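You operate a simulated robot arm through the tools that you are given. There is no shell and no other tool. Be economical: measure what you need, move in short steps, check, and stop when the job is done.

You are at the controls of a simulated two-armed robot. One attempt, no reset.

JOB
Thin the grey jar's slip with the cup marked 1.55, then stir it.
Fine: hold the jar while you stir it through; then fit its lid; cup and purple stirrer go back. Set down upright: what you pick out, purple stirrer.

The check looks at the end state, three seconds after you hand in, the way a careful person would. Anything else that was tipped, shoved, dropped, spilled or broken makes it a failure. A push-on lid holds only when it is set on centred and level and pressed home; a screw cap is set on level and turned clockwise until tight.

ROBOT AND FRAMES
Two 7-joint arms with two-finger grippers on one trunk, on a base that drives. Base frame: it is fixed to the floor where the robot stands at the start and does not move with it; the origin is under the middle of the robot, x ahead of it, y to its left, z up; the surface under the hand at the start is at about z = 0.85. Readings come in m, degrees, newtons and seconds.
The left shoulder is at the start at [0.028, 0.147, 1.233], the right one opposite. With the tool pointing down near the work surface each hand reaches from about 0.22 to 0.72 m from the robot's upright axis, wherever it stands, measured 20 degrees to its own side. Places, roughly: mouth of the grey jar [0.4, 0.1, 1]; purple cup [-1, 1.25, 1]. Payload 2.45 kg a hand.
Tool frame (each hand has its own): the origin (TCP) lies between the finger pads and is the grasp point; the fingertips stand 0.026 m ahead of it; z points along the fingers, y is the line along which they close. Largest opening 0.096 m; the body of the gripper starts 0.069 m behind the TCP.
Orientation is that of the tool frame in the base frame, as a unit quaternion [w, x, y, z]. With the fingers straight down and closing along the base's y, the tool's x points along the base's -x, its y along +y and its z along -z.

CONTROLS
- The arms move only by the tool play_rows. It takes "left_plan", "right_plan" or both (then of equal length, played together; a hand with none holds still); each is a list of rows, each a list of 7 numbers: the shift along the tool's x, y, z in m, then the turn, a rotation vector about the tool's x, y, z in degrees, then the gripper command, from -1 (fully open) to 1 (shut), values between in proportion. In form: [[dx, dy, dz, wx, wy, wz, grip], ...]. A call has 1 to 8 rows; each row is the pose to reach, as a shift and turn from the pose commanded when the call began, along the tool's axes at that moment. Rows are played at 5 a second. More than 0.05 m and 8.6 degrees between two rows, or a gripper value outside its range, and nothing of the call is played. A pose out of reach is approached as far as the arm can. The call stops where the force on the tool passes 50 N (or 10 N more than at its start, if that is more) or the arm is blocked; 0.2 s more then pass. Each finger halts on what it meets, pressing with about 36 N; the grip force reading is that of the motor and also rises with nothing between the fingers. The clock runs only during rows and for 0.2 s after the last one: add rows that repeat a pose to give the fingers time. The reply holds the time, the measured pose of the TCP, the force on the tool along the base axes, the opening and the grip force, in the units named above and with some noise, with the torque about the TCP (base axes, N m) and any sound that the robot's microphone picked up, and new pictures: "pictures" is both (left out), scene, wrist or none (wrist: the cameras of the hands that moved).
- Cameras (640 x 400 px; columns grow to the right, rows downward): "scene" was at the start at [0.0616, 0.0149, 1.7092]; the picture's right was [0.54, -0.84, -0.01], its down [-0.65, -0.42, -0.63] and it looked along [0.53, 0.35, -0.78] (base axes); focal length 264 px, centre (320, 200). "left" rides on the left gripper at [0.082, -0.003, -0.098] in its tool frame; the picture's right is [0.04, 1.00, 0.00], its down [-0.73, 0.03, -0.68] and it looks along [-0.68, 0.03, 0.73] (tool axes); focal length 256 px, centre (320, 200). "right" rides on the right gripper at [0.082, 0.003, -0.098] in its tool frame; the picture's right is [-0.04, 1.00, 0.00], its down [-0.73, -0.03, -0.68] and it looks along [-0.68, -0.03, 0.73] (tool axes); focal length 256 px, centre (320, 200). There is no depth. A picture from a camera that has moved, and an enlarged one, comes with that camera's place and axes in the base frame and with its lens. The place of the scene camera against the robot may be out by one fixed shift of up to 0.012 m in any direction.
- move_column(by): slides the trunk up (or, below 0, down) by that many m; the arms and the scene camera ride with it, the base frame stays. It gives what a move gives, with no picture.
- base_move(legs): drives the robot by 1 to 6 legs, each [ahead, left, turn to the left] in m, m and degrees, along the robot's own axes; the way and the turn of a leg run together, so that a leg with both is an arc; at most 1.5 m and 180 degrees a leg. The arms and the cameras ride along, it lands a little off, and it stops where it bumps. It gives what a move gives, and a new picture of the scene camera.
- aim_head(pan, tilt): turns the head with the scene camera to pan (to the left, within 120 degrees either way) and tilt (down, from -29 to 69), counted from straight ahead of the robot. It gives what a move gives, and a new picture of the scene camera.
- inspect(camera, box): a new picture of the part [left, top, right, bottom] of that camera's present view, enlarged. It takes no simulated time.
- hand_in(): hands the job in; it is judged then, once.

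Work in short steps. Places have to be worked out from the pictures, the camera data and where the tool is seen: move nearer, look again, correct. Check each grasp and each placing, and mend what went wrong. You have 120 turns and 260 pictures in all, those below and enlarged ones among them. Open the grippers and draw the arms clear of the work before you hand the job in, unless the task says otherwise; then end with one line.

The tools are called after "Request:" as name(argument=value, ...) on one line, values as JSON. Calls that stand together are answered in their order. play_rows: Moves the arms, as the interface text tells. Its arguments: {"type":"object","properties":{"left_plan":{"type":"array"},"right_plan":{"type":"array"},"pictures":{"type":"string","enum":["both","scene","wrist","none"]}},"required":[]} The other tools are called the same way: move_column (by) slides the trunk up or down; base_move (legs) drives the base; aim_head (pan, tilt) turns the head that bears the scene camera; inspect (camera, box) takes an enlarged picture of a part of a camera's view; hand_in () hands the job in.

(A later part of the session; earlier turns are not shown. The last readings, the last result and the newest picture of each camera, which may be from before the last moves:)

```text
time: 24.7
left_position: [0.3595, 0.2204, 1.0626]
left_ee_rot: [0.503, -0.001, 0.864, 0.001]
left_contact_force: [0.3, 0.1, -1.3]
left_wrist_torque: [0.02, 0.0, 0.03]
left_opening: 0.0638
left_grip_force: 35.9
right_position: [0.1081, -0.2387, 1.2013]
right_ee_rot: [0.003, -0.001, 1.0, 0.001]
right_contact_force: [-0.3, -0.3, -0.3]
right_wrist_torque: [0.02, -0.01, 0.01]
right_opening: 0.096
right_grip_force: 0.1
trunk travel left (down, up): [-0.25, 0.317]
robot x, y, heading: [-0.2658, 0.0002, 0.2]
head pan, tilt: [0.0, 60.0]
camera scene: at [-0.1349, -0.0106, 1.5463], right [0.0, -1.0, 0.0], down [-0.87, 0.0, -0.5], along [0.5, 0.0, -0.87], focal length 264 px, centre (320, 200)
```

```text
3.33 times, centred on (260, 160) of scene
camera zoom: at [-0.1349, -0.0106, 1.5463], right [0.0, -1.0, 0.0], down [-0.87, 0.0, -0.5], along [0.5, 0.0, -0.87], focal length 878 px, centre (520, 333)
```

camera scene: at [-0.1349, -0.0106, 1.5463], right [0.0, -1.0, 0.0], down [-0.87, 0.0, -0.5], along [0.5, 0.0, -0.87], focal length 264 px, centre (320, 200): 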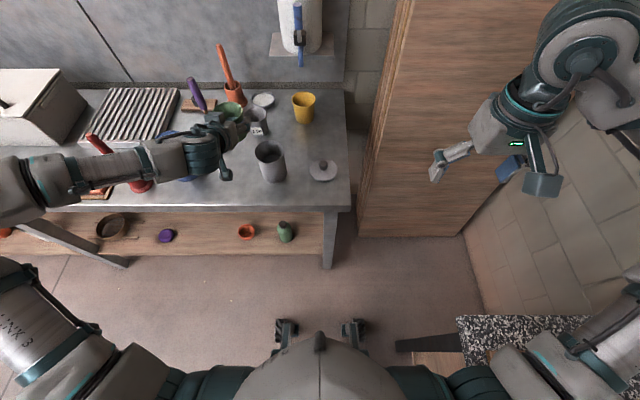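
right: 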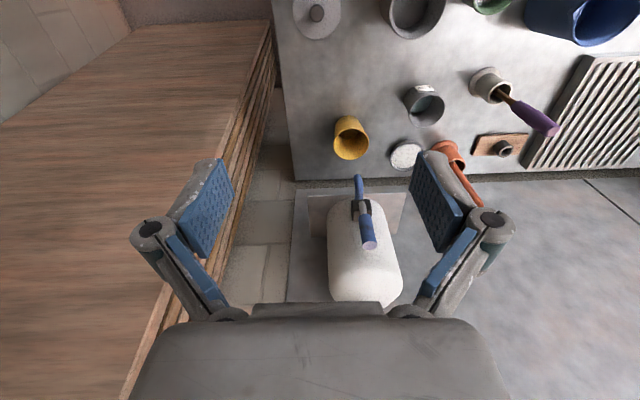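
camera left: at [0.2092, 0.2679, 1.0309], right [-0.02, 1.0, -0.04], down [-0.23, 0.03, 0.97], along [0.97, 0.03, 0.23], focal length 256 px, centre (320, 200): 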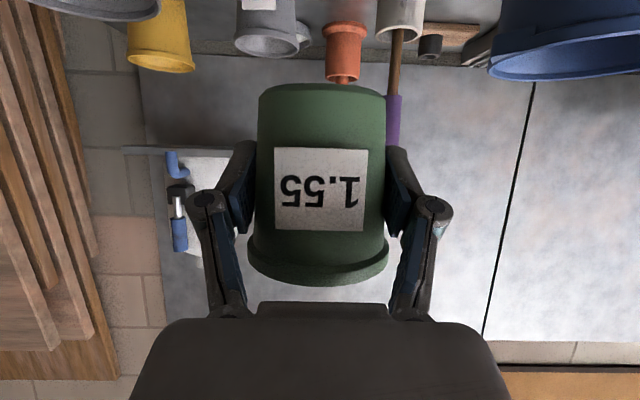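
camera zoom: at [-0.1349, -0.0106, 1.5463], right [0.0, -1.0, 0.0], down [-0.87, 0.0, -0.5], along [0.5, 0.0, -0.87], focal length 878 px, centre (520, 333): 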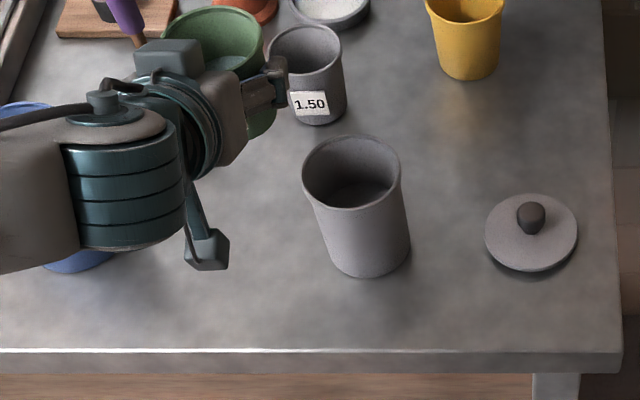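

Corrected for the scene shift (about +0.011 in y), the jar is at about (0.356, 0.144). Starting the tilt towards the jar, to about 50°.

Request:
play_rows(left_plan=[[0.002, -0.001, 0, -3, 0, 5.2, 0.6], [0.003, -0.002, 0, -7, 0, 12.1, 0.6], [0.004, -0.003, 0.001, -11, 0, 19.05, 0.6], [0.005, -0.005, 0.001, -15, 0, 26, 0.6], [0.007, -0.006, 0.002, -18.5, 0, 32, 0.6], [0.008, -0.007, 0.002, -21.5, 0, 37.2, 0.6], [0.009, -0.007, 0.002, -24, 0, 41.6, 0.6], [0.01, -0.007, 0.0025, -26, 0, 45, 0.6]], pictures="scene")

Request:
inspect(camera="scene", box=[200, 100, 340, 200])

```text
time: 26.5
left_position: [0.3561, 0.2149, 1.0505]
left_ee_rot: [0.452, 0.218, 0.776, 0.382]
left_contact_force: [-0.3, -0.3, -0.4]
left_wrist_torque: [-0.02, -0.02, 0.02]
left_opening: 0.0636
left_grip_force: 35.5
right_position: [0.1093, -0.2369, 1.2005]
right_ee_rot: [0.003, 0.0, 1.0, 0.0]
right_contact_force: [-0.3, 0.5, 0.7]
right_wrist_torque: [-0.02, 0.03, -0.05]
right_opening: 0.0962
right_grip_force: 0.0
trunk travel left (down, up): [-0.25, 0.317]
robot x, y, heading: [-0.2641, 0.0019, -0.2]
head pan, tilt: [0.0, 60.0]
camera scene: at [-0.1329, -0.0083, 1.5461], right [0.0, -1.0, 0.0], down [-0.87, 0.0, -0.5], along [0.5, 0.0, -0.87], focal length 264 px, centre (320, 200)
```

scene: 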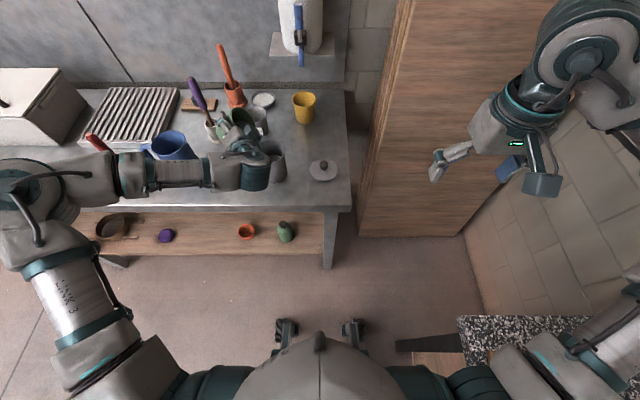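

```text
4.00 times, centred on (270, 150) of scene
camera zoom: at [-0.1329, -0.0083, 1.5461], right [0.0, -1.0, 0.0], down [-0.87, 0.0, -0.5], along [0.5, 0.0, -0.87], focal length 1054 px, centre (520, 400)
```

zoom: 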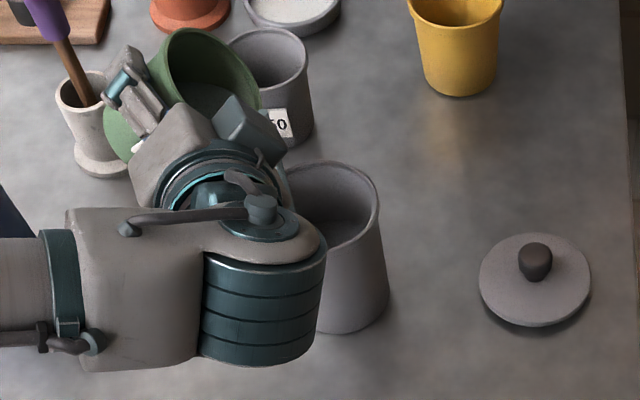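

Tilted 52°, liquid is still inside, and the lip is over the jar's mouth. Continuing slowly to about 84°.

Request:
play_rows(left_plan=[[-0.001, -0.001, -0.0006, -2, 0, 3.46, 0.6], [-0.0025, -0.002, -0.0014, -4, 0, 6.93, 0.6], [-0.004, -0.0035, -0.0023, -6, 0, 10.4, 0.6], [-0.0055, -0.005, -0.0032, -8, 0, 13.9, 0.6], [-0.007, -0.0065, -0.004, -10, 0, 17.3, 0.6], [-0.0085, -0.008, -0.005, -12, 0, 20.8, 0.6], [-0.01, -0.0092, -0.006, -14, 0, 24.2, 0.6], [-0.0116, -0.0105, -0.0067, -16, 0, 27.7, 0.6]], pictures="scene")

Request:
inspect(camera="scene", box=[200, 100, 340, 200])

```text
time: 28.3
left_position: [0.3507, 0.2093, 1.0541]
left_ee_rot: [0.374, 0.333, 0.643, 0.58]
left_contact_force: [-0.2, -0.9, -0.4]
left_wrist_torque: [0.03, -0.05, -0.01]
left_opening: 0.0634
left_grip_force: 35.8
left hand out of reach, approached as far as the arm can: row 6, 7, 8
right_position: [0.1084, -0.2361, 1.2011]
right_ee_rot: [0.004, 0.001, 1.0, 0.0]
right_contact_force: [0.1, 0.0, -0.2]
right_wrist_torque: [0.01, 0.01, 0.02]
right_opening: 0.0959
right_grip_force: 0.0
trunk travel left (down, up): [-0.25, 0.317]
robot x, y, heading: [-0.2671, 0.0025, -0.2]
head pan, tilt: [0.0, 60.0]
camera scene: at [-0.1332, -0.0086, 1.5461], right [0.0, -1.0, 0.0], down [-0.87, 0.0, -0.5], along [0.5, 0.0, -0.87], focal length 264 px, centre (320, 200)
```

scene: 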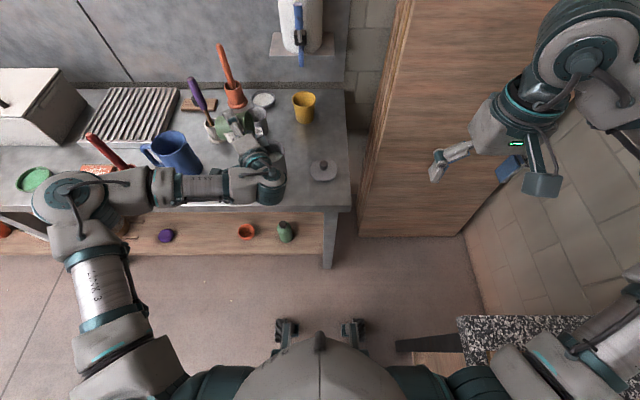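

```text
4.00 times, centred on (270, 150) of scene
camera zoom: at [-0.1332, -0.0086, 1.5461], right [0.0, -1.0, 0.0], down [-0.87, 0.0, -0.5], along [0.5, 0.0, -0.87], focal length 1054 px, centre (520, 400)
```

zoom: 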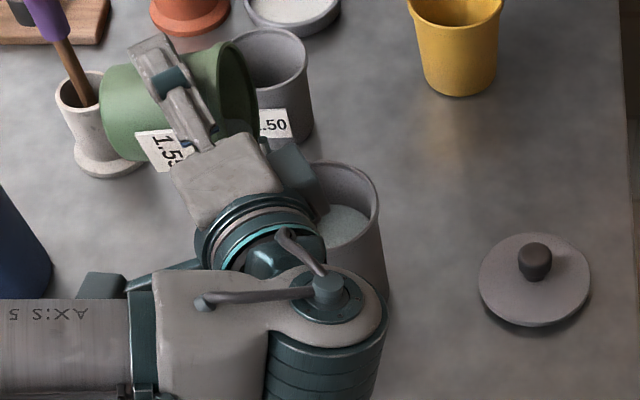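

The liquid went into the jar and nothing shows on the bench, but the arm hit its limit at 84° with the lip nearing the jar's edge. I'll bring the cup upright again and shift the base right for a second, complete tip with better reach.

Request:
play_rows(left_plan=[[0, 0, 0, 4, 0, -6.93, 0.6], [0, 0, 0, 8, 0, -13.9, 0.6], [0, 0, 0, 12, 0, -20.8, 0.6], [0, 0, 0, 16, 0, -27.7, 0.6], [0, 0, 0, 20, 0, -34.6, 0.6], [0, 0, 0, 24, 0, -41.6, 0.6], [0, 0, 0, 28, 0, -48.5, 0.6], [0, 0, 0, 32, 0, -55.4, 0.6]], pictures="none")

Request:
play_rows(left_plan=[[0.006, 0.02, 0.004, 3, 0, -5.2, 0.6], [0.012, 0.04, 0.007, 6, 0, -10.4, 0.6], [0.018, 0.06, 0.01, 9, 0, -15.6, 0.6], [0.024, 0.08, 0.014, 9.5, 0, -16.5, 0.6], [0.03, 0.1, 0.017, 9.5, 0, -16.5, 0.6]], pictures="scene")

Request:
inspect(camera="scene", box=[180, 100, 340, 210])

```text
time: 30.1
left_position: [0.3532, 0.211, 1.0561]
left_ee_rot: [0.495, 0.085, 0.851, 0.15]
left_contact_force: [-0.9, 0.6, 0.6]
left_wrist_torque: [0.01, 0.01, -0.01]
left_opening: 0.0636
left_grip_force: 36.0
right_position: [0.1083, -0.2362, 1.2013]
right_ee_rot: [0.004, 0.001, 1.0, 0.0]
right_contact_force: [0.5, 0.0, 0.0]
right_wrist_torque: [0.01, -0.02, -0.02]
right_opening: 0.096
right_grip_force: 0.0
trunk travel left (down, up): [-0.25, 0.317]
robot x, y, heading: [-0.2668, -0.0022, -0.5]
head pan, tilt: [0.0, 60.0]
```

```text
time: 31.3
left_position: [0.3504, 0.3161, 1.0555]
left_ee_rot: [0.503, 0.003, 0.864, 0.007]
left_contact_force: [0.6, -0.2, -0.5]
left_wrist_torque: [0.02, -0.04, -0.03]
left_opening: 0.0635
left_grip_force: 35.6
right_position: [0.1072, -0.2356, 1.2016]
right_ee_rot: [0.003, 0.0, 1.0, -0.001]
right_contact_force: [-0.3, -0.4, -0.2]
right_wrist_torque: [-0.01, 0.03, 0.02]
right_opening: 0.0959
right_grip_force: 0.0
trunk travel left (down, up): [-0.25, 0.317]
robot x, y, heading: [-0.2663, -0.0025, -0.1]
head pan, tilt: [0.0, 60.0]
camera scene: at [-0.1343, -0.0063, 1.5462], right [0.0, -1.0, 0.0], down [-0.87, 0.0, -0.5], along [0.5, 0.0, -0.87], focal length 264 px, centre (320, 200)
```

scene: 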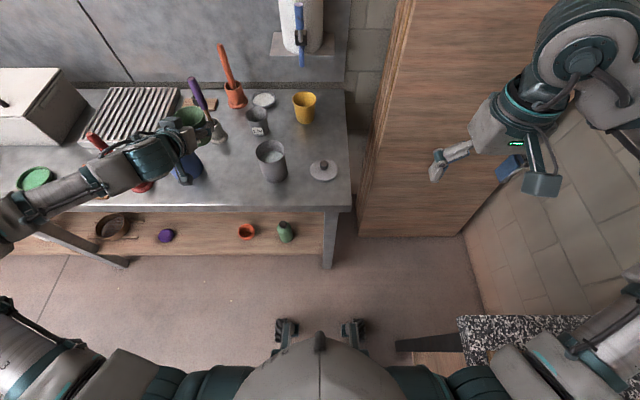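

```text
3.64 times, centred on (260, 155) of scene
camera zoom: at [-0.1343, -0.0063, 1.5462], right [0.0, -1.0, 0.0], down [-0.87, 0.0, -0.5], along [0.5, 0.0, -0.87], focal length 958 px, centre (538, 364)
```

zoom: 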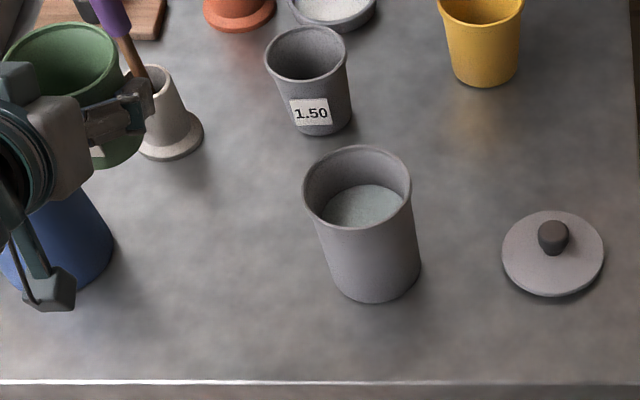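

Clean pour so far, and the bench is dry. Before sliding the base right I'll check what is on that side.

Request:
aim_head(pan=-75, tilt=50)

```text
time: 32.8
left_position: [0.3509, 0.317, 1.0546]
left_ee_rot: [0.502, 0.003, 0.865, 0.007]
left_contact_force: [-0.3, -0.5, -0.6]
left_wrist_torque: [0.03, 0.02, 0.03]
left_opening: 0.0633
left_grip_force: 36.3
right_position: [0.1079, -0.2345, 1.2021]
right_ee_rot: [0.003, 0.0, 1.0, -0.001]
right_contact_force: [0.4, 0.3, 0.5]
right_wrist_torque: [-0.02, 0.01, -0.03]
right_opening: 0.0958
right_grip_force: 0.1
trunk travel left (down, up): [-0.25, 0.317]
robot x, y, heading: [-0.2695, -0.003, -0.0]
head pan, tilt: [-75.0, 50.0]
camera scene: at [-0.1807, -0.0813, 1.559], right [-0.97, -0.26, 0.0], down [-0.2, 0.74, -0.64], along [0.16, -0.62, -0.77], focal length 264 px, centre (320, 200)
```

scene: 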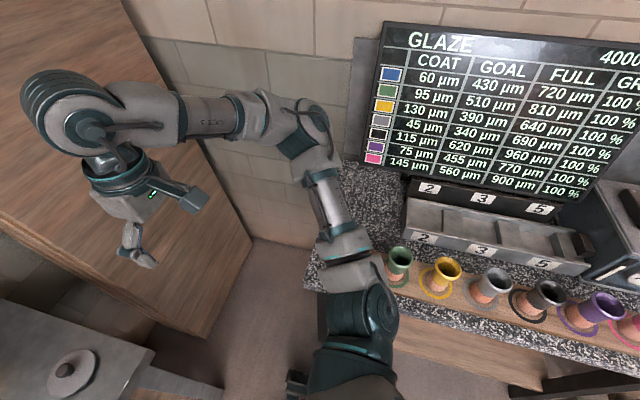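

A granite bench with glaze pots is close on the right, so I won't slide the base. Instead I'll yaw the hand 30° right and tip towards (−x, −y), which keeps the wrist less cramped. First I bring the cup beside the jar, still upright.

Request:
play_rows(left_plan=[[-0.004, -0.021, 0.006, 5.2, 0, 3, 0.6], [-0.008, -0.043, 0.012, 10.4, 0, 6, 0.6], [-0.012, -0.064, 0.018, 15.6, 0, 9, 0.6], [-0.016, -0.086, 0.024, 20.8, 0, 12, 0.6], [-0.02, -0.107, 0.029, 26, 0, 15, 0.6]], pictures="none")

Request:
aim_head(pan=0, tilt=60)

```text
time: 34.0
left_position: [0.3863, 0.2069, 1.0591]
left_ee_rot: [0.484, 0.227, 0.836, -0.121]
left_contact_force: [-0.2, 0.0, -0.5]
left_wrist_torque: [0.0, -0.02, 0.01]
left_opening: 0.0635
left_grip_force: 35.8
right_position: [0.1089, -0.2372, 1.2001]
right_ee_rot: [0.004, 0.0, 1.0, 0.0]
right_contact_force: [0.6, 0.9, 0.0]
right_wrist_torque: [0.03, 0.0, 0.02]
right_opening: 0.0961
right_grip_force: 0.1
trunk travel left (down, up): [-0.25, 0.317]
robot x, y, heading: [-0.2632, -0.0005, 0.0]
head pan, tilt: [-75.0, 50.0]
```

```text
time: 35.5
left_position: [0.3852, 0.2099, 1.0578]
left_ee_rot: [0.483, 0.227, 0.837, -0.121]
left_contact_force: [0.3, -0.3, -0.6]
left_wrist_torque: [0.03, -0.03, -0.04]
left_opening: 0.0638
left_grip_force: 36.0
right_position: [0.1077, -0.2357, 1.2009]
right_ee_rot: [0.004, 0.001, 1.0, 0.001]
right_contact_force: [0.0, -0.4, 0.2]
right_wrist_torque: [-0.02, 0.02, 0.01]
right_opening: 0.0959
right_grip_force: 0.1
trunk travel left (down, up): [-0.25, 0.317]
robot x, y, heading: [-0.2692, 0.0003, 0.0]
head pan, tilt: [0.0, 60.0]
camera scene: at [-0.1335, -0.0076, 1.5462], right [0.0, -1.0, 0.0], down [-0.87, 0.0, -0.5], along [0.5, 0.0, -0.87], focal length 264 px, centre (320, 200)
```

scene: 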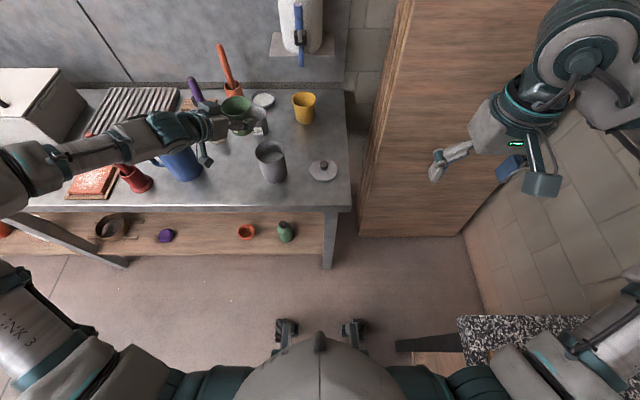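

The orientation is right and the cup is beside the jar. Tipping about the hand's heading, first 64°.

Request:
play_rows(left_plan=[[0.0004, -0.0015, 0.001, -4, 0, 6.93, 0.6], [0.0008, -0.003, 0.002, -8, 0, 13.9, 0.6], [0.0012, -0.0045, 0.004, -12, 0, 20.8, 0.6], [0.0016, -0.006, 0.005, -16, 0, 27.7, 0.6], [0.002, -0.0075, 0.006, -20, 0, 34.6, 0.6], [0.0025, -0.009, 0.008, -24, 0, 41.6, 0.6], [0.003, -0.0105, 0.009, -28, 0, 48.5, 0.6], [0.0034, -0.012, 0.01, -32, 0, 55.4, 0.6]], pictures="scene")

Request:
inspect(camera="scene", box=[200, 90, 340, 200])

```text
time: 37.2
left_position: [0.3865, 0.1953, 1.0505]
left_ee_rot: [0.527, 0.449, 0.636, 0.341]
left_contact_force: [-0.3, 0.7, -0.8]
left_wrist_torque: [0.01, 0.01, 0.0]
left_opening: 0.0635
left_grip_force: 35.8
right_position: [0.1085, -0.2368, 1.2003]
right_ee_rot: [0.002, 0.0, 1.0, -0.001]
right_contact_force: [-0.3, 0.3, 0.2]
right_wrist_torque: [0.0, -0.01, -0.03]
right_opening: 0.0959
right_grip_force: 0.0
trunk travel left (down, up): [-0.25, 0.317]
robot x, y, heading: [-0.2674, 0.0013, -0.1]
head pan, tilt: [0.0, 60.0]
camera scene: at [-0.1331, -0.0084, 1.5461], right [0.0, -1.0, 0.0], down [-0.87, 0.0, -0.5], along [0.5, 0.0, -0.87], focal length 264 px, centre (320, 200)
```

scene: 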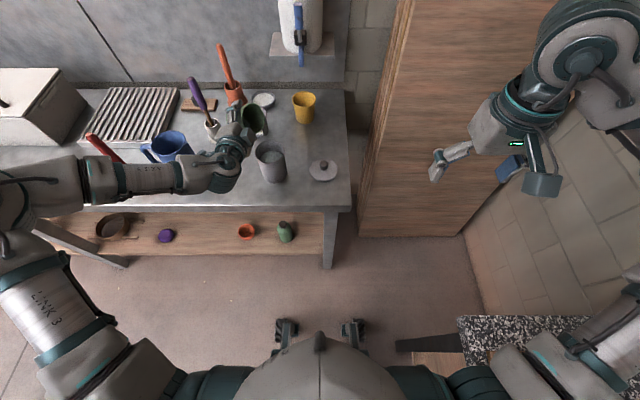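

```text
3.64 times, centred on (270, 145) of scene
camera zoom: at [-0.1331, -0.0084, 1.5461], right [0.0, -1.0, 0.0], down [-0.87, 0.0, -0.5], along [0.5, 0.0, -0.87], focal length 958 px, centre (502, 400)
```

zoom: 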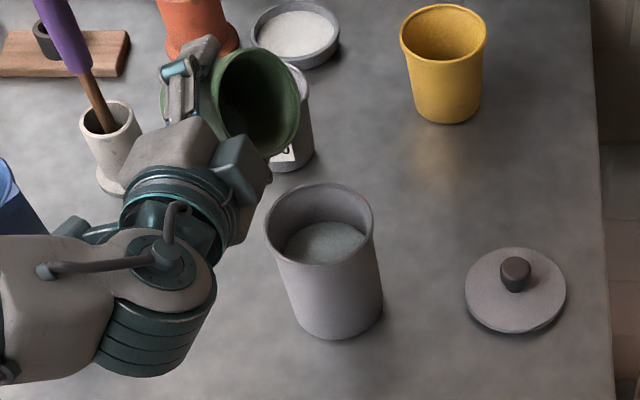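

The arm reached the pose fully and the cup looks nearly empty. Tipping on to about 112° over the mouth, with a pause to drain.

Request:
play_rows(left_plan=[[-0.0036, -0.002, -0.0023, -4, 0, 6.93, 0.6], [-0.0072, -0.004, -0.0047, -8, 0, 13.9, 0.6], [-0.0108, -0.006, -0.007, -12, 0, 20.8, 0.6], [-0.0143, -0.0083, -0.0093, -16, 0, 27.7, 0.6], [-0.018, -0.0104, -0.0117, -20, 0, 34.6, 0.6], [-0.0215, -0.0125, -0.014, -24, 0, 41.6, 0.6], [-0.0215, -0.0125, -0.014, -24, 0, 41.6, 0.6], [-0.0215, -0.0125, -0.014, -24, 0, 41.6, 0.6]], pictures="scene")

Request:
inspect(camera="scene", box=[200, 90, 340, 200])

```text
time: 39.0
left_position: [0.3715, 0.1714, 1.0485]
left_ee_rot: [0.452, 0.527, 0.354, 0.626]
left_contact_force: [-0.6, 0.4, 0.0]
left_wrist_torque: [-0.02, -0.03, -0.02]
left_opening: 0.0635
left_grip_force: 35.9
right_position: [0.1072, -0.2368, 1.2003]
right_ee_rot: [0.003, 0.0, 1.0, 0.0]
right_contact_force: [0.2, -0.2, 0.1]
right_wrist_torque: [-0.03, 0.01, 0.02]
right_opening: 0.096
right_grip_force: 0.0
trunk travel left (down, up): [-0.25, 0.317]
robot x, y, heading: [-0.2656, 0.0026, -0.2]
head pan, tilt: [0.0, 60.0]
camera scene: at [-0.1333, -0.0083, 1.5461], right [0.0, -1.0, 0.0], down [-0.87, 0.0, -0.5], along [0.5, 0.0, -0.87], focal length 264 px, centre (320, 200)
```

scene: 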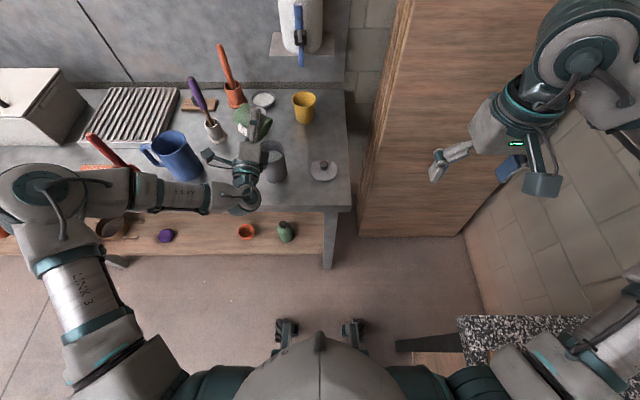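

```text
3.64 times, centred on (270, 145) of scene
camera zoom: at [-0.1333, -0.0083, 1.5461], right [0.0, -1.0, 0.0], down [-0.87, 0.0, -0.5], along [0.5, 0.0, -0.87], focal length 958 px, centre (502, 400)
```

zoom: 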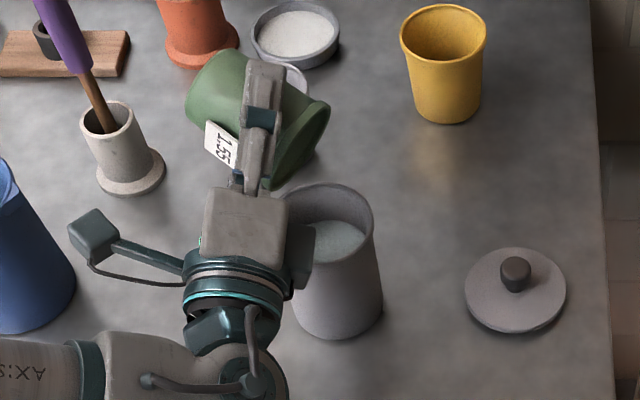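

The cup is drained and nothing is spilled. Bringing it back upright and over its own place.

Request:
play_rows(left_plan=[[0, 0, 0, 4, 0, -6.93, 0.6], [0, 0, 0, 8, 0, -13.9, 0.6], [0, 0, 0, 12, 0, -20.8, 0.6], [0, 0, 0, 16, 0, -27.7, 0.6], [0, 0, 0, 20, 0, -34.6, 0.6], [0, 0, 0, 24, 0, -41.6, 0.6], [0, 0, 0, 28, 0, -48.5, 0.6], [0, 0, 0, 32, 0, -55.4, 0.6]], pictures="none")

Request:
play_rows(left_plan=[[0.014, 0.0083, -0.0075, 4, 0, -6.93, 0.6], [0.028, 0.0167, -0.015, 8, 0, -13.9, 0.6], [0.042, 0.025, -0.0226, 12, 0, -20.8, 0.6], [0.0557, 0.0333, -0.03, 16, 0, -27.7, 0.6], [0.0696, 0.0417, -0.0378, 20, 0, -34.6, 0.6], [0.0835, 0.05, -0.0453, 24, 0, -41.6, 0.6]], pictures="none")

Request:
play_rows(left_plan=[[0, 0, 0, -5.2, 0, -3, 0.6], [0, 0, 0, -10.4, 0, -6, 0.6], [0, 0, 0, -15.6, 0, -9, 0.6], [0, 0, 0, -20.8, 0, -12, 0.6], [0, 0, 0, -26, 0, -15, 0.6], [0, 0, 0, -26, 0, -15, 0.6]], pictures="both")

```text
time: 40.9
left_position: [0.3719, 0.1707, 1.0498]
left_ee_rot: [0.531, 0.404, 0.709, 0.228]
left_contact_force: [-0.1, -0.3, -1.0]
left_wrist_torque: [-0.04, 0.02, -0.06]
left_opening: 0.0639
left_grip_force: 35.7
right_position: [0.1074, -0.2363, 1.2017]
right_ee_rot: [0.003, 0.0, 1.0, 0.001]
right_contact_force: [0.7, -0.7, -0.3]
right_wrist_torque: [-0.01, -0.04, -0.01]
right_opening: 0.0959
right_grip_force: 0.0
trunk travel left (down, up): [-0.25, 0.317]
robot x, y, heading: [-0.2681, -0.001, -0.3]
head pan, tilt: [0.0, 60.0]
```

```text
time: 42.2
left_position: [0.337, 0.274, 1.0561]
left_ee_rot: [0.485, 0.227, 0.836, -0.122]
left_contact_force: [-0.3, 0.1, -0.5]
left_wrist_torque: [-0.03, -0.01, 0.05]
left_opening: 0.0637
left_grip_force: 36.2
right_position: [0.1081, -0.2343, 1.2015]
right_ee_rot: [0.004, 0.0, 1.0, -0.001]
right_contact_force: [0.7, 0.1, 0.1]
right_wrist_torque: [0.01, 0.0, 0.04]
right_opening: 0.0963
right_grip_force: 0.1
trunk travel left (down, up): [-0.25, 0.317]
robot x, y, heading: [-0.2635, 0.0028, -0.1]
head pan, tilt: [0.0, 60.0]
```

```text
time: 43.6
left_position: [0.336, 0.2731, 1.054]
left_ee_rot: [0.503, 0.003, 0.864, 0.007]
left_contact_force: [-0.3, -0.6, -0.1]
left_wrist_torque: [-0.05, -0.01, -0.03]
left_opening: 0.0642
left_grip_force: 36.6
right_position: [0.108, -0.2364, 1.2007]
right_ee_rot: [0.004, 0.0, 1.0, 0.0]
right_contact_force: [0.2, -0.5, 0.2]
right_wrist_torque: [0.0, 0.02, 0.05]
right_opening: 0.096
right_grip_force: 0.0
trunk travel left (down, up): [-0.25, 0.317]
robot x, y, heading: [-0.2639, 0.0026, -0.1]
head pan, tilt: [0.0, 60.0]
camera scene: at [-0.1341, -0.0079, 1.5462], right [0.0, -1.0, 0.0], down [-0.87, 0.0, -0.5], along [0.5, 0.0, -0.87], focal length 264 px, centre (320, 200)
camera left: at [0.2099, 0.2685, 1.0331], right [-0.02, 1.0, -0.02], down [-0.23, 0.01, 0.97], along [0.97, 0.03, 0.23], focal length 256 px, centre (320, 200)
```

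scene: 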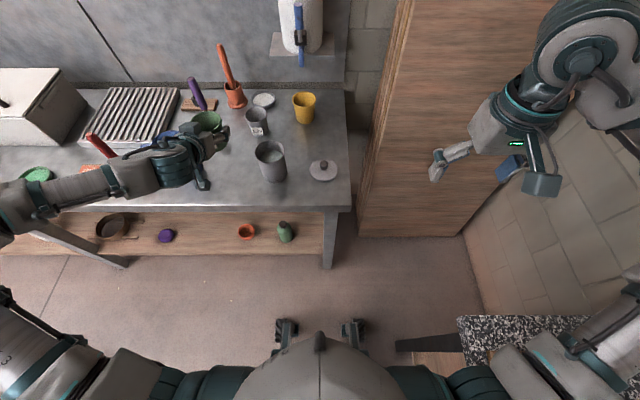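
left: 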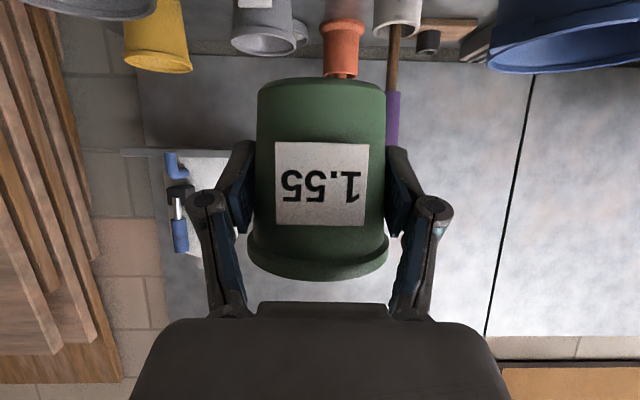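

Back upright over its place, with about 1° of residual roll that I'll correct while lowering.

Request:
play_rows(left_plan=[[0.03, 0, 0.0173, 0.45, 0, -0.8, 0.6], [0.06, 0, 0.0346, 0.45, 0, -0.8, 0.6], [0.09, 0, 0.052, 0.45, 0, -0.8, 0.6], [0.115, 0, 0.0664, 0.45, 0, -0.8, 0.6], [0.13, 0, 0.075, 0.45, 0, -0.8, 0.6], [0.133, 0, 0.0768, 0.45, 0, -0.8, 0.6], [0.1355, 0, 0.0782, 0.45, 0, -0.8, 0.6]], pictures="wrist")

```text
time: 45.2
left_position: [0.3378, 0.2744, 0.8974]
left_ee_rot: [0.503, -0.002, 0.864, 0.001]
left_contact_force: [0.3, 0.5, -0.4]
left_wrist_torque: [0.0, 0.02, 0.0]
left_opening: 0.0639
left_grip_force: 35.9
right_position: [0.1087, -0.2361, 1.2023]
right_ee_rot: [0.003, -0.001, 1.0, -0.001]
right_contact_force: [1.4, 0.2, -0.6]
right_wrist_torque: [0.02, 0.01, -0.01]
right_opening: 0.0961
right_grip_force: 0.1
trunk travel left (down, up): [-0.25, 0.317]
robot x, y, heading: [-0.2642, -0.0016, -0.1]
head pan, tilt: [0.0, 60.0]
camera left: at [0.2115, 0.2706, 0.8764], right [-0.02, 1.0, -0.04], down [-0.23, 0.03, 0.97], along [0.97, 0.03, 0.23], focal length 256 px, centre (320, 200)
```

left: 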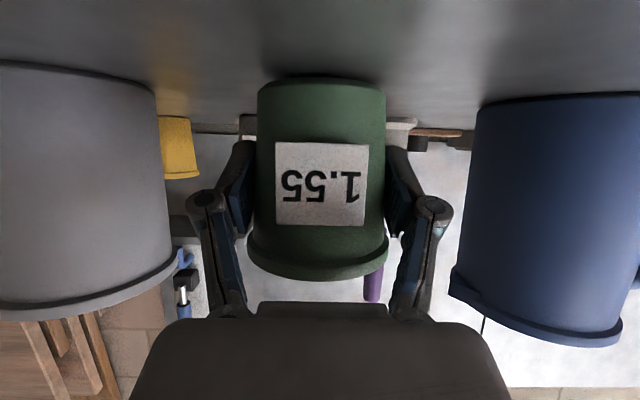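

No contact yet. I'll go down in 1–1.5 mm steps until the bench pushes back.

Request:
play_rows(left_plan=[[0.0009, 0, 0.0005, 0, 0, 0, 0.6], [0.0017, 0, 0.001, 0, 0, 0, 0.6], [0.0026, 0, 0.0015, 0, 0, 0, 0.6]], pictures="none")

```text
time: 46.0
left_position: [0.3377, 0.2755, 0.8956]
left_ee_rot: [0.504, 0.0, 0.864, 0.0]
left_contact_force: [-0.9, 0.7, 1.0]
left_wrist_torque: [0.04, 0.0, 0.0]
left_opening: 0.064
left_grip_force: 36.2
right_position: [0.1083, -0.2358, 1.2021]
right_ee_rot: [0.004, 0.0, 1.0, 0.0]
right_contact_force: [-0.4, -0.7, -0.1]
right_wrist_torque: [-0.04, 0.01, -0.04]
right_opening: 0.096
right_grip_force: 0.1
trunk travel left (down, up): [-0.25, 0.317]
robot x, y, heading: [-0.2667, -0.0009, -0.2]
head pan, tilt: [0.0, 60.0]
```

Request:
play_rows(left_plan=[[0.0009, 0, 0.0005, 0, 0, 0, 0.6], [0.0017, 0, 0.001, 0, 0, 0, 0.6], [0.0017, 0, 0.001, 0, 0, 0, 0.6]], pictures="none")

```text
time: 46.9
left_position: [0.3378, 0.2751, 0.8958]
left_ee_rot: [0.504, -0.002, 0.864, 0.002]
left_contact_force: [1.5, 0.9, 10.8]
left_wrist_torque: [0.26, -0.3, 0.01]
left_opening: 0.0637
left_grip_force: 36.3
right_position: [0.1087, -0.2367, 1.2023]
right_ee_rot: [0.003, 0.0, 1.0, 0.001]
right_contact_force: [1.0, 0.3, -0.4]
right_wrist_torque: [0.01, -0.02, -0.03]
right_opening: 0.0961
right_grip_force: 0.1
trunk travel left (down, up): [-0.25, 0.317]
robot x, y, heading: [-0.2661, -0.0035, -0.5]
head pan, tilt: [0.0, 60.0]
```

The cup is on the bench (10.8 N up). Opening and backing out along the approach.

Request:
play_rows(left_plan=[[-0.0005, 0, -0.0003, 0, 0, 0, 0.2], [-0.0005, 0, -0.0003, 0, 0, 0, -0.4], [-0.0005, 0, -0.0003, 0, 0, 0, -1], [-0.0005, 0, -0.0003, 0, 0, 0, -1], [-0.006, 0, -0.03, 0, 0, 0, -1], [-0.012, 0, -0.06, 0, 0, 0, -1], [-0.02, 0, -0.09, 0, 0, 0, -1]])

Request:
inspect(camera="scene", box=[180, 80, 340, 210])

```text
time: 48.5
left_position: [0.2673, 0.276, 0.9542]
left_ee_rot: [0.503, -0.002, 0.864, 0.001]
left_contact_force: [0.0, 0.1, -0.4]
left_wrist_torque: [0.02, 0.01, -0.02]
left_opening: 0.0958
left_grip_force: 0.0
right_position: [0.1074, -0.2351, 1.2026]
right_ee_rot: [0.003, 0.001, 1.0, -0.001]
right_contact_force: [-0.2, -0.1, 0.4]
right_wrist_torque: [0.0, -0.01, -0.01]
right_opening: 0.0959
right_grip_force: 0.1
trunk travel left (down, up): [-0.25, 0.317]
robot x, y, heading: [-0.2624, 0.0005, -0.1]
head pan, tilt: [0.0, 60.0]
camera scene: at [-0.1356, -0.007, 1.5464], right [0.0, -1.0, 0.0], down [-0.87, 0.0, -0.5], along [0.5, 0.0, -0.87], focal length 264 px, centre (320, 200)
camera left: at [0.1426, 0.2718, 0.9322], right [-0.02, 1.0, -0.04], down [-0.23, 0.03, 0.97], along [0.97, 0.03, 0.23], focal length 256 px, centre (320, 200)
```

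scene: 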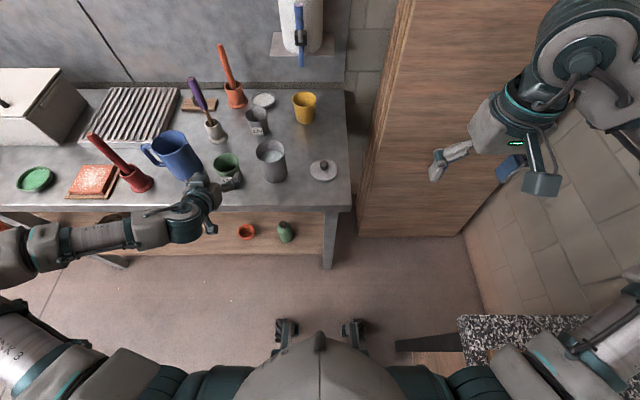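
left: 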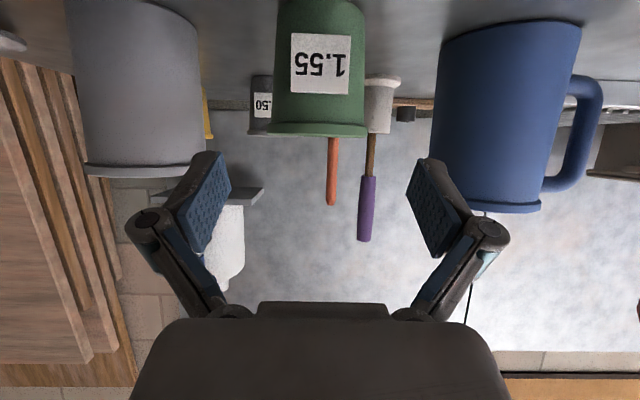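

```text
3.08 times, centred on (260, 145) of scene
camera zoom: at [-0.1356, -0.007, 1.5464], right [0.0, -1.0, 0.0], down [-0.87, 0.0, -0.5], along [0.5, 0.0, -0.87], focal length 811 px, centre (505, 369)
```

zoom: 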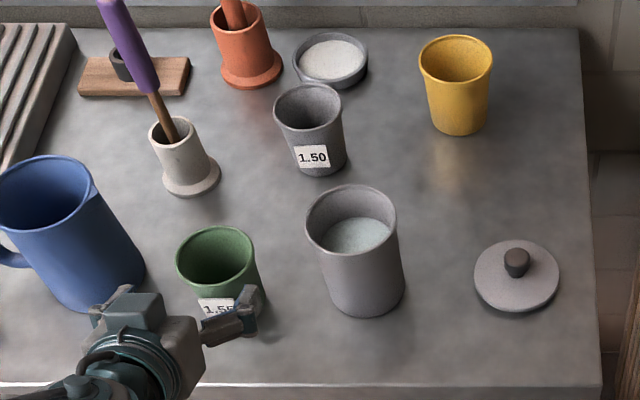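

The cup is back upright and empty, and the jar holds the liquid. Next is the purple stirrer: its handle is near (0.507, 0.353), z 0.98–1.09. I raise the left hand and move in front of the handle.

Request:
play_rows(left_plan=[[-0.04, 0, -0.023, 0, 0, 0, -1], [-0.08, 0, -0.046, 0, 0, 0, -1], [-0.115, 0.01, -0.05, 0, 0, 0, -1], [-0.14, 0.03, -0.03, 0, 0, 0, -1], [-0.155, 0.05, 0.0, 0, 0, 0, -1], [-0.17, 0.065, 0.025, 0, 0, 0, -1], [-0.184, 0.077, 0.047, 0, 0, 0, -1]])

```text
time: 50.0
left_position: [0.3999, 0.3549, 1.0916]
left_ee_rot: [0.503, -0.002, 0.864, 0.001]
left_contact_force: [-0.1, 0.6, 0.0]
left_wrist_torque: [0.02, 0.0, 0.01]
left_opening: 0.0961
left_grip_force: 0.1
right_position: [0.1104, -0.2352, 1.2009]
right_ee_rot: [0.003, -0.001, 1.0, 0.0]
right_contact_force: [0.0, -0.4, -0.2]
right_wrist_torque: [0.02, 0.01, -0.01]
right_opening: 0.0961
right_grip_force: 0.0
trunk travel left (down, up): [-0.25, 0.317]
robot x, y, heading: [-0.2654, -0.0006, -0.1]
head pan, tilt: [0.0, 60.0]
camera scene: at [-0.1327, -0.007, 1.5461], right [0.0, -1.0, 0.0], down [-0.87, 0.0, -0.5], along [0.5, 0.0, -0.87], focal length 264 px, centre (320, 200)
camera left: at [0.2726, 0.3503, 1.0696], right [-0.02, 1.0, -0.04], down [-0.23, 0.03, 0.97], along [0.97, 0.03, 0.23], focal length 256 px, centre (320, 200)
```

scene: 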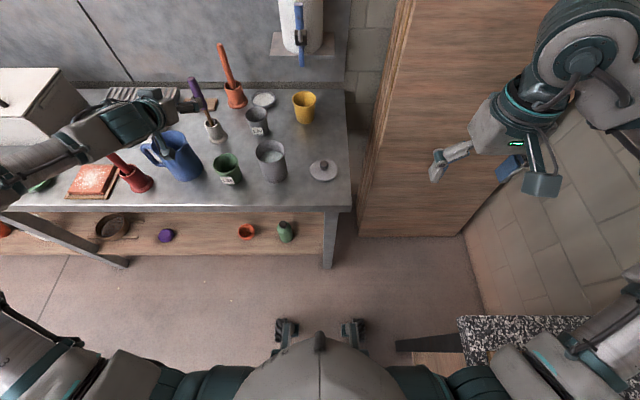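
left: 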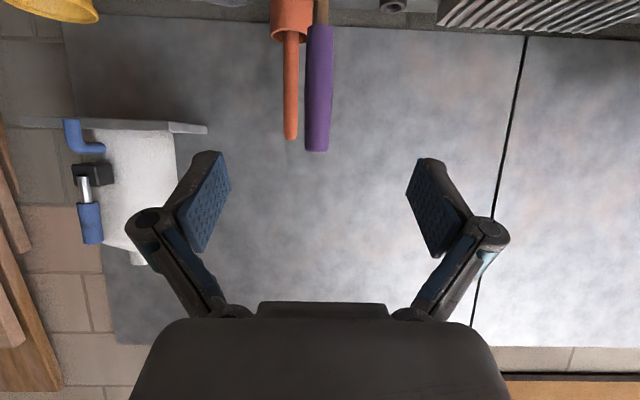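

The handle is centred between the fingers (column 318). Advancing to grasp at about z 1.035.

Request:
play_rows(left_plan=[[-0.001, 0, 0.04, 0, 0, 0, -1], [-0.003, 0, 0.08, 0, 0, 0, -1], [-0.0046, 0, 0.119, 0, 0, 0, -1]])

Request:
inspect(camera="scene", box=[140, 60, 260, 160])

```text
time: 50.9
left_position: [0.507, 0.3535, 1.0361]
left_ee_rot: [0.503, -0.002, 0.864, 0.001]
left_contact_force: [0.5, -0.2, 0.6]
left_wrist_torque: [0.02, 0.01, 0.03]
left_opening: 0.0961
left_grip_force: 0.1
right_position: [0.1092, -0.2365, 1.2]
right_ee_rot: [0.002, 0.001, 1.0, 0.0]
right_contact_force: [0.8, -0.3, -0.7]
right_wrist_torque: [0.03, 0.0, 0.02]
right_opening: 0.0958
right_grip_force: 0.1
trunk travel left (down, up): [-0.25, 0.317]
robot x, y, heading: [-0.2676, -0.0001, -0.1]
head pan, tilt: [0.0, 60.0]
camera scene: at [-0.1313, -0.0079, 1.5459], right [0.0, -1.0, 0.0], down [-0.87, 0.0, -0.49], along [0.49, 0.0, -0.87], focal length 264 px, centre (320, 200)
camera left: at [0.3818, 0.3501, 1.0141], right [-0.02, 1.0, -0.04], down [-0.23, 0.03, 0.97], along [0.97, 0.03, 0.23], focal length 256 px, centre (320, 200)
```

scene: 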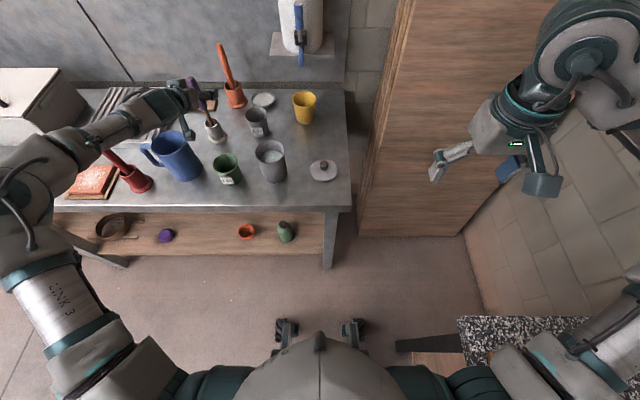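
left: 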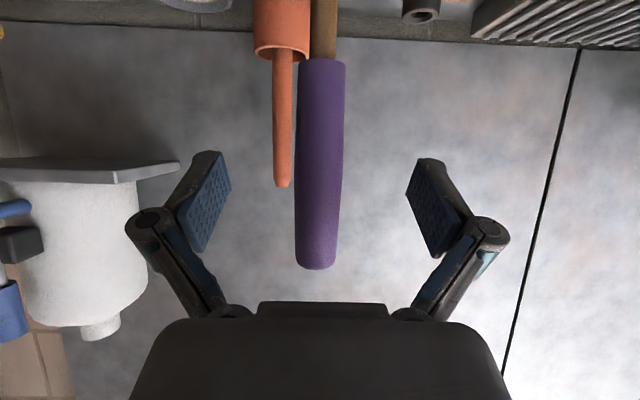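

```text
4.00 times, centred on (200, 110) of scene
camera zoom: at [-0.1313, -0.0079, 1.5459], right [0.0, -1.0, 0.0], down [-0.87, 0.0, -0.49], along [0.49, 0.0, -0.87], focal length 1054 px, centre (800, 560)
```

zoom: 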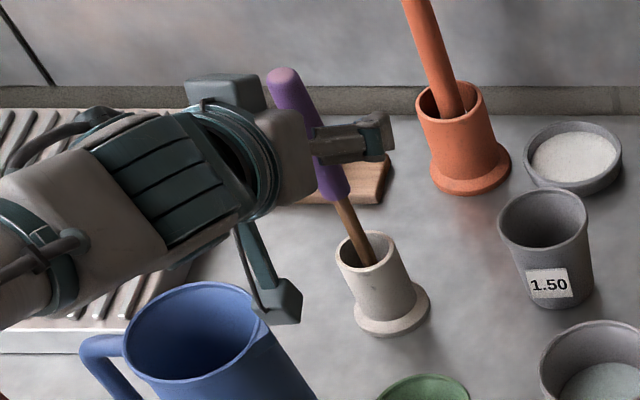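

The handle stands between the pads, vertical and centred. Closing.

Request:
play_rows(left_plan=[[0, 0, 0, 0, 0, 0, -0.3], [0, 0, 0, 0, 0, 0, 0.4], [0, 0, 0, 0, 0, 0, 1], [0, 0, 0, 0, 0, 0, 1], [0, 0, 0, 0, 0, 0, 1]], pictures="wrist")

```text
time: 52.0
left_position: [0.5072, 0.3541, 1.036]
left_ee_rot: [0.503, -0.001, 0.864, 0.0]
left_contact_force: [0.4, -0.2, -0.6]
left_wrist_torque: [-0.03, 0.0, -0.02]
left_opening: 0.0212
left_grip_force: 35.5
right_position: [0.1076, -0.2363, 1.2011]
right_ee_rot: [0.003, 0.0, 1.0, -0.001]
right_contact_force: [0.6, -0.3, 0.3]
right_wrist_torque: [0.03, -0.01, -0.01]
right_opening: 0.096
right_grip_force: 0.1
trunk travel left (down, up): [-0.25, 0.317]
robot x, y, heading: [-0.2708, 0.0, -0.4]
head pan, tilt: [0.0, 60.0]
camera left: at [0.3805, 0.3505, 1.0145], right [-0.02, 1.0, -0.04], down [-0.23, 0.03, 0.97], along [0.97, 0.03, 0.23], focal length 256 px, centre (320, 200)
```

left: 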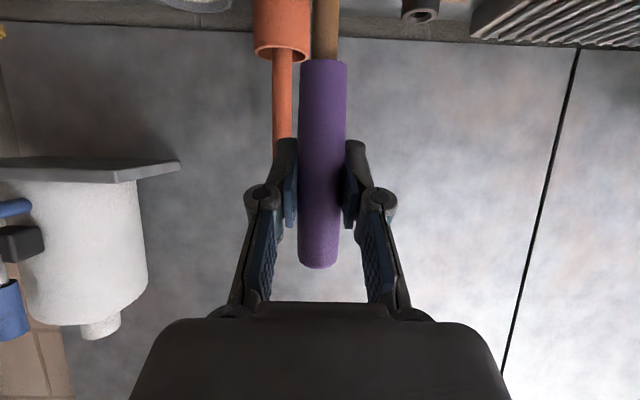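

Gripped at 0.021 m. Lifting straight up 0.15 m out of the holder.

Request:
play_rows(left_plan=[[-0.0173, 0, -0.01, 0, 0, 0, 1], [-0.039, 0, -0.0225, 0, 0, 0, 1], [-0.065, 0, -0.0375, 0, 0, 0, 1], [-0.0866, 0, -0.05, 0, 0, 0, 1], [-0.108, 0, -0.0625, 0, 0, 0, 1], [-0.13, 0, -0.075, 0, 0, 0, 1], [-0.13, 0, -0.075, 0, 0, 0, 1]])

Request:
inspect(camera="scene", box=[140, 40, 280, 180])

```text
time: 53.6
left_position: [0.5056, 0.354, 1.1875]
left_ee_rot: [0.501, -0.002, 0.865, 0.001]
left_contact_force: [-1.1, -0.4, -0.6]
left_wrist_torque: [0.03, 0.0, -0.01]
left_opening: 0.0213
left_grip_force: 36.1
right_position: [0.1086, -0.2362, 1.2012]
right_ee_rot: [0.003, 0.0, 1.0, -0.002]
right_contact_force: [0.9, 0.2, -0.1]
right_wrist_torque: [-0.03, 0.04, 0.0]
right_opening: 0.0962
right_grip_force: 0.2
trunk travel left (down, up): [-0.25, 0.317]
robot x, y, heading: [-0.2658, 0.0009, -0.1]
head pan, tilt: [0.0, 60.0]
camera scene: at [-0.1326, -0.0073, 1.546], right [0.0, -1.0, 0.0], down [-0.87, 0.0, -0.5], along [0.5, 0.0, -0.87], focal length 264 px, centre (320, 200)
camera left: at [0.3801, 0.3489, 1.1662], right [-0.02, 1.0, -0.03], down [-0.23, 0.03, 0.97], along [0.97, 0.03, 0.23], focal length 256 px, centre (320, 200)
```

scene: 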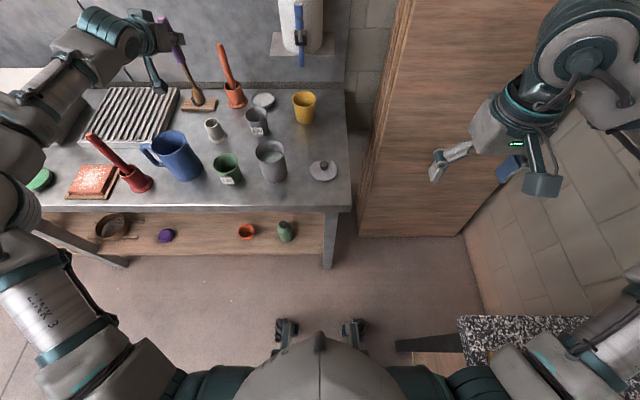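
left: 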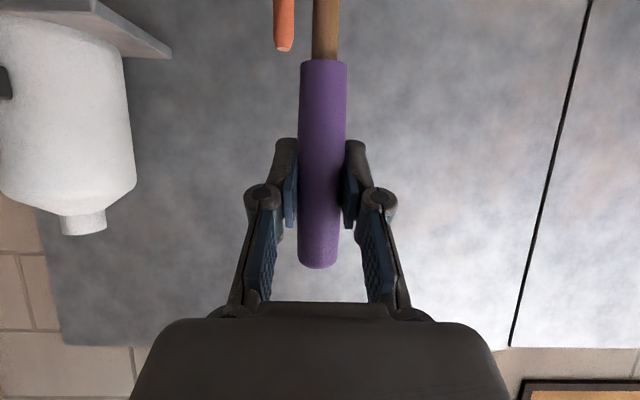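

```text
2.86 times, centred on (210, 110) of scene
camera zoom: at [-0.1326, -0.0073, 1.546], right [0.0, -1.0, 0.0], down [-0.87, 0.0, -0.5], along [0.5, 0.0, -0.87], focal length 753 px, centre (634, 457)
```

zoom: 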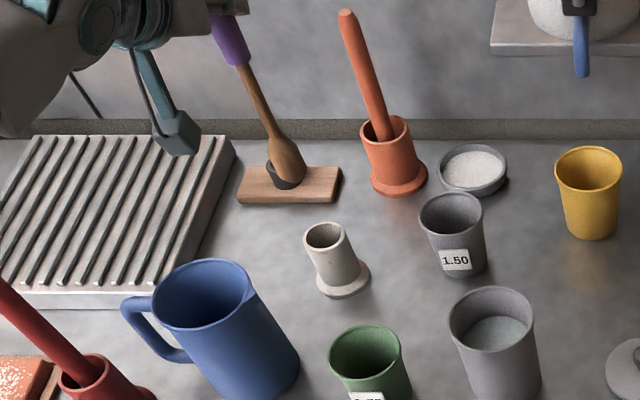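

The stirrer is free; its paddle tip is about 0.19 m below the grip. While it waits here, the right hand turns to a 45° heading and approaches the jar.

Request:
play_rows(right_plan=[[-0.015, 0.031, 0.008, 0, 0, -7.5, -1], [-0.03, 0.062, 0.016, 0, 0, -15, -1], [-0.045, 0.093, 0.025, 0, 0, -22.5, -1], [-0.06, 0.124, 0.033, 0, 0, -30, -1], [-0.075, 0.155, 0.042, 0, 0, -37.5, -1], [-0.09, 0.186, 0.05, 0, 0, -45, -1]], pictures="none")

Request:
play_rows(right_plan=[[0, 0, 0, 0, -7.5, 0, -1], [0, 0, 0, 0, -15, 0, -1], [0, 0, 0, 0, -22.5, 0, -1], [0, 0, 0, 0, -30, 0, -1], [0, 0, 0, 0, -37.5, 0, -1], [0, 0, 0, 0, -45, 0, -1], [0, 0, 0, 0, -52.5, 0, -1], [0, 0, 0, 0, -60, 0, -1]])

```text
time: 55.0
left_position: [0.5084, 0.3555, 1.1873]
left_ee_rot: [0.502, -0.003, 0.865, 0.0]
left_contact_force: [0.0, 1.1, -0.3]
left_wrist_torque: [-0.01, -0.02, -0.02]
left_opening: 0.0214
left_grip_force: 35.6
right_position: [0.1984, -0.0478, 1.152]
right_ee_rot: [0.002, -0.383, 0.924, -0.003]
right_contact_force: [-1.1, -0.5, -1.1]
right_wrist_torque: [-0.04, -0.02, 0.01]
right_opening: 0.0959
right_grip_force: 0.0
trunk travel left (down, up): [-0.25, 0.317]
robot x, y, heading: [-0.2662, 0.0003, 0.2]
head pan, tilt: [0.0, 60.0]
```

```text
time: 56.9
left_position: [0.5063, 0.3528, 1.1867]
left_ee_rot: [0.504, -0.001, 0.864, 0.0]
left_contact_force: [0.0, 0.5, -0.8]
left_wrist_torque: [-0.01, 0.0, 0.01]
left_opening: 0.0216
left_grip_force: 35.7
right_position: [0.1967, -0.0504, 1.1517]
right_ee_rot: [0.467, -0.332, 0.797, 0.191]
right_contact_force: [0.3, 0.0, -0.1]
right_wrist_torque: [-0.04, -0.02, 0.0]
right_opening: 0.0959
right_grip_force: 0.1
trunk travel left (down, up): [-0.25, 0.317]
robot x, y, heading: [-0.2675, -0.0002, 0.3]
head pan, tilt: [0.0, 60.0]
camera scene: at [-0.1325, -0.0076, 1.5461], right [0.0, -1.0, 0.0], down [-0.87, 0.0, -0.5], along [0.5, 0.0, -0.87], focal length 264 px, centre (320, 200)
camera right: at [0.1054, -0.1375, 1.1298], right [-0.69, 0.72, 0.03], down [-0.14, -0.18, 0.97], along [0.71, 0.67, 0.23], focal length 256 px, centre (320, 200)
```

scene: 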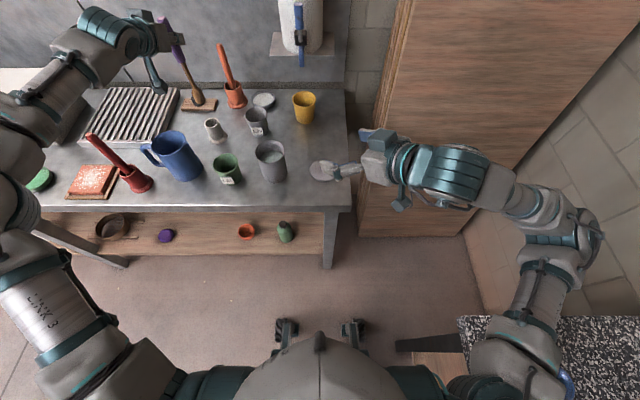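
right: 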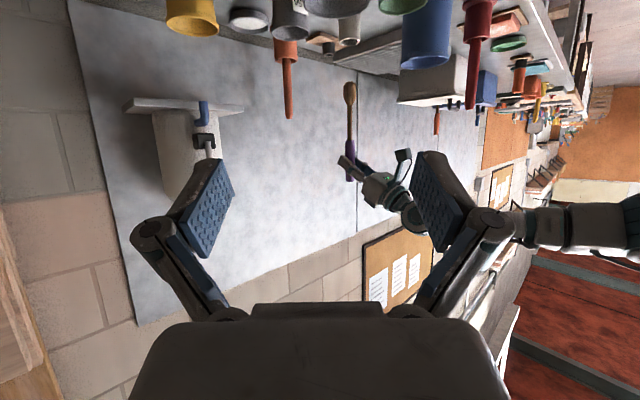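

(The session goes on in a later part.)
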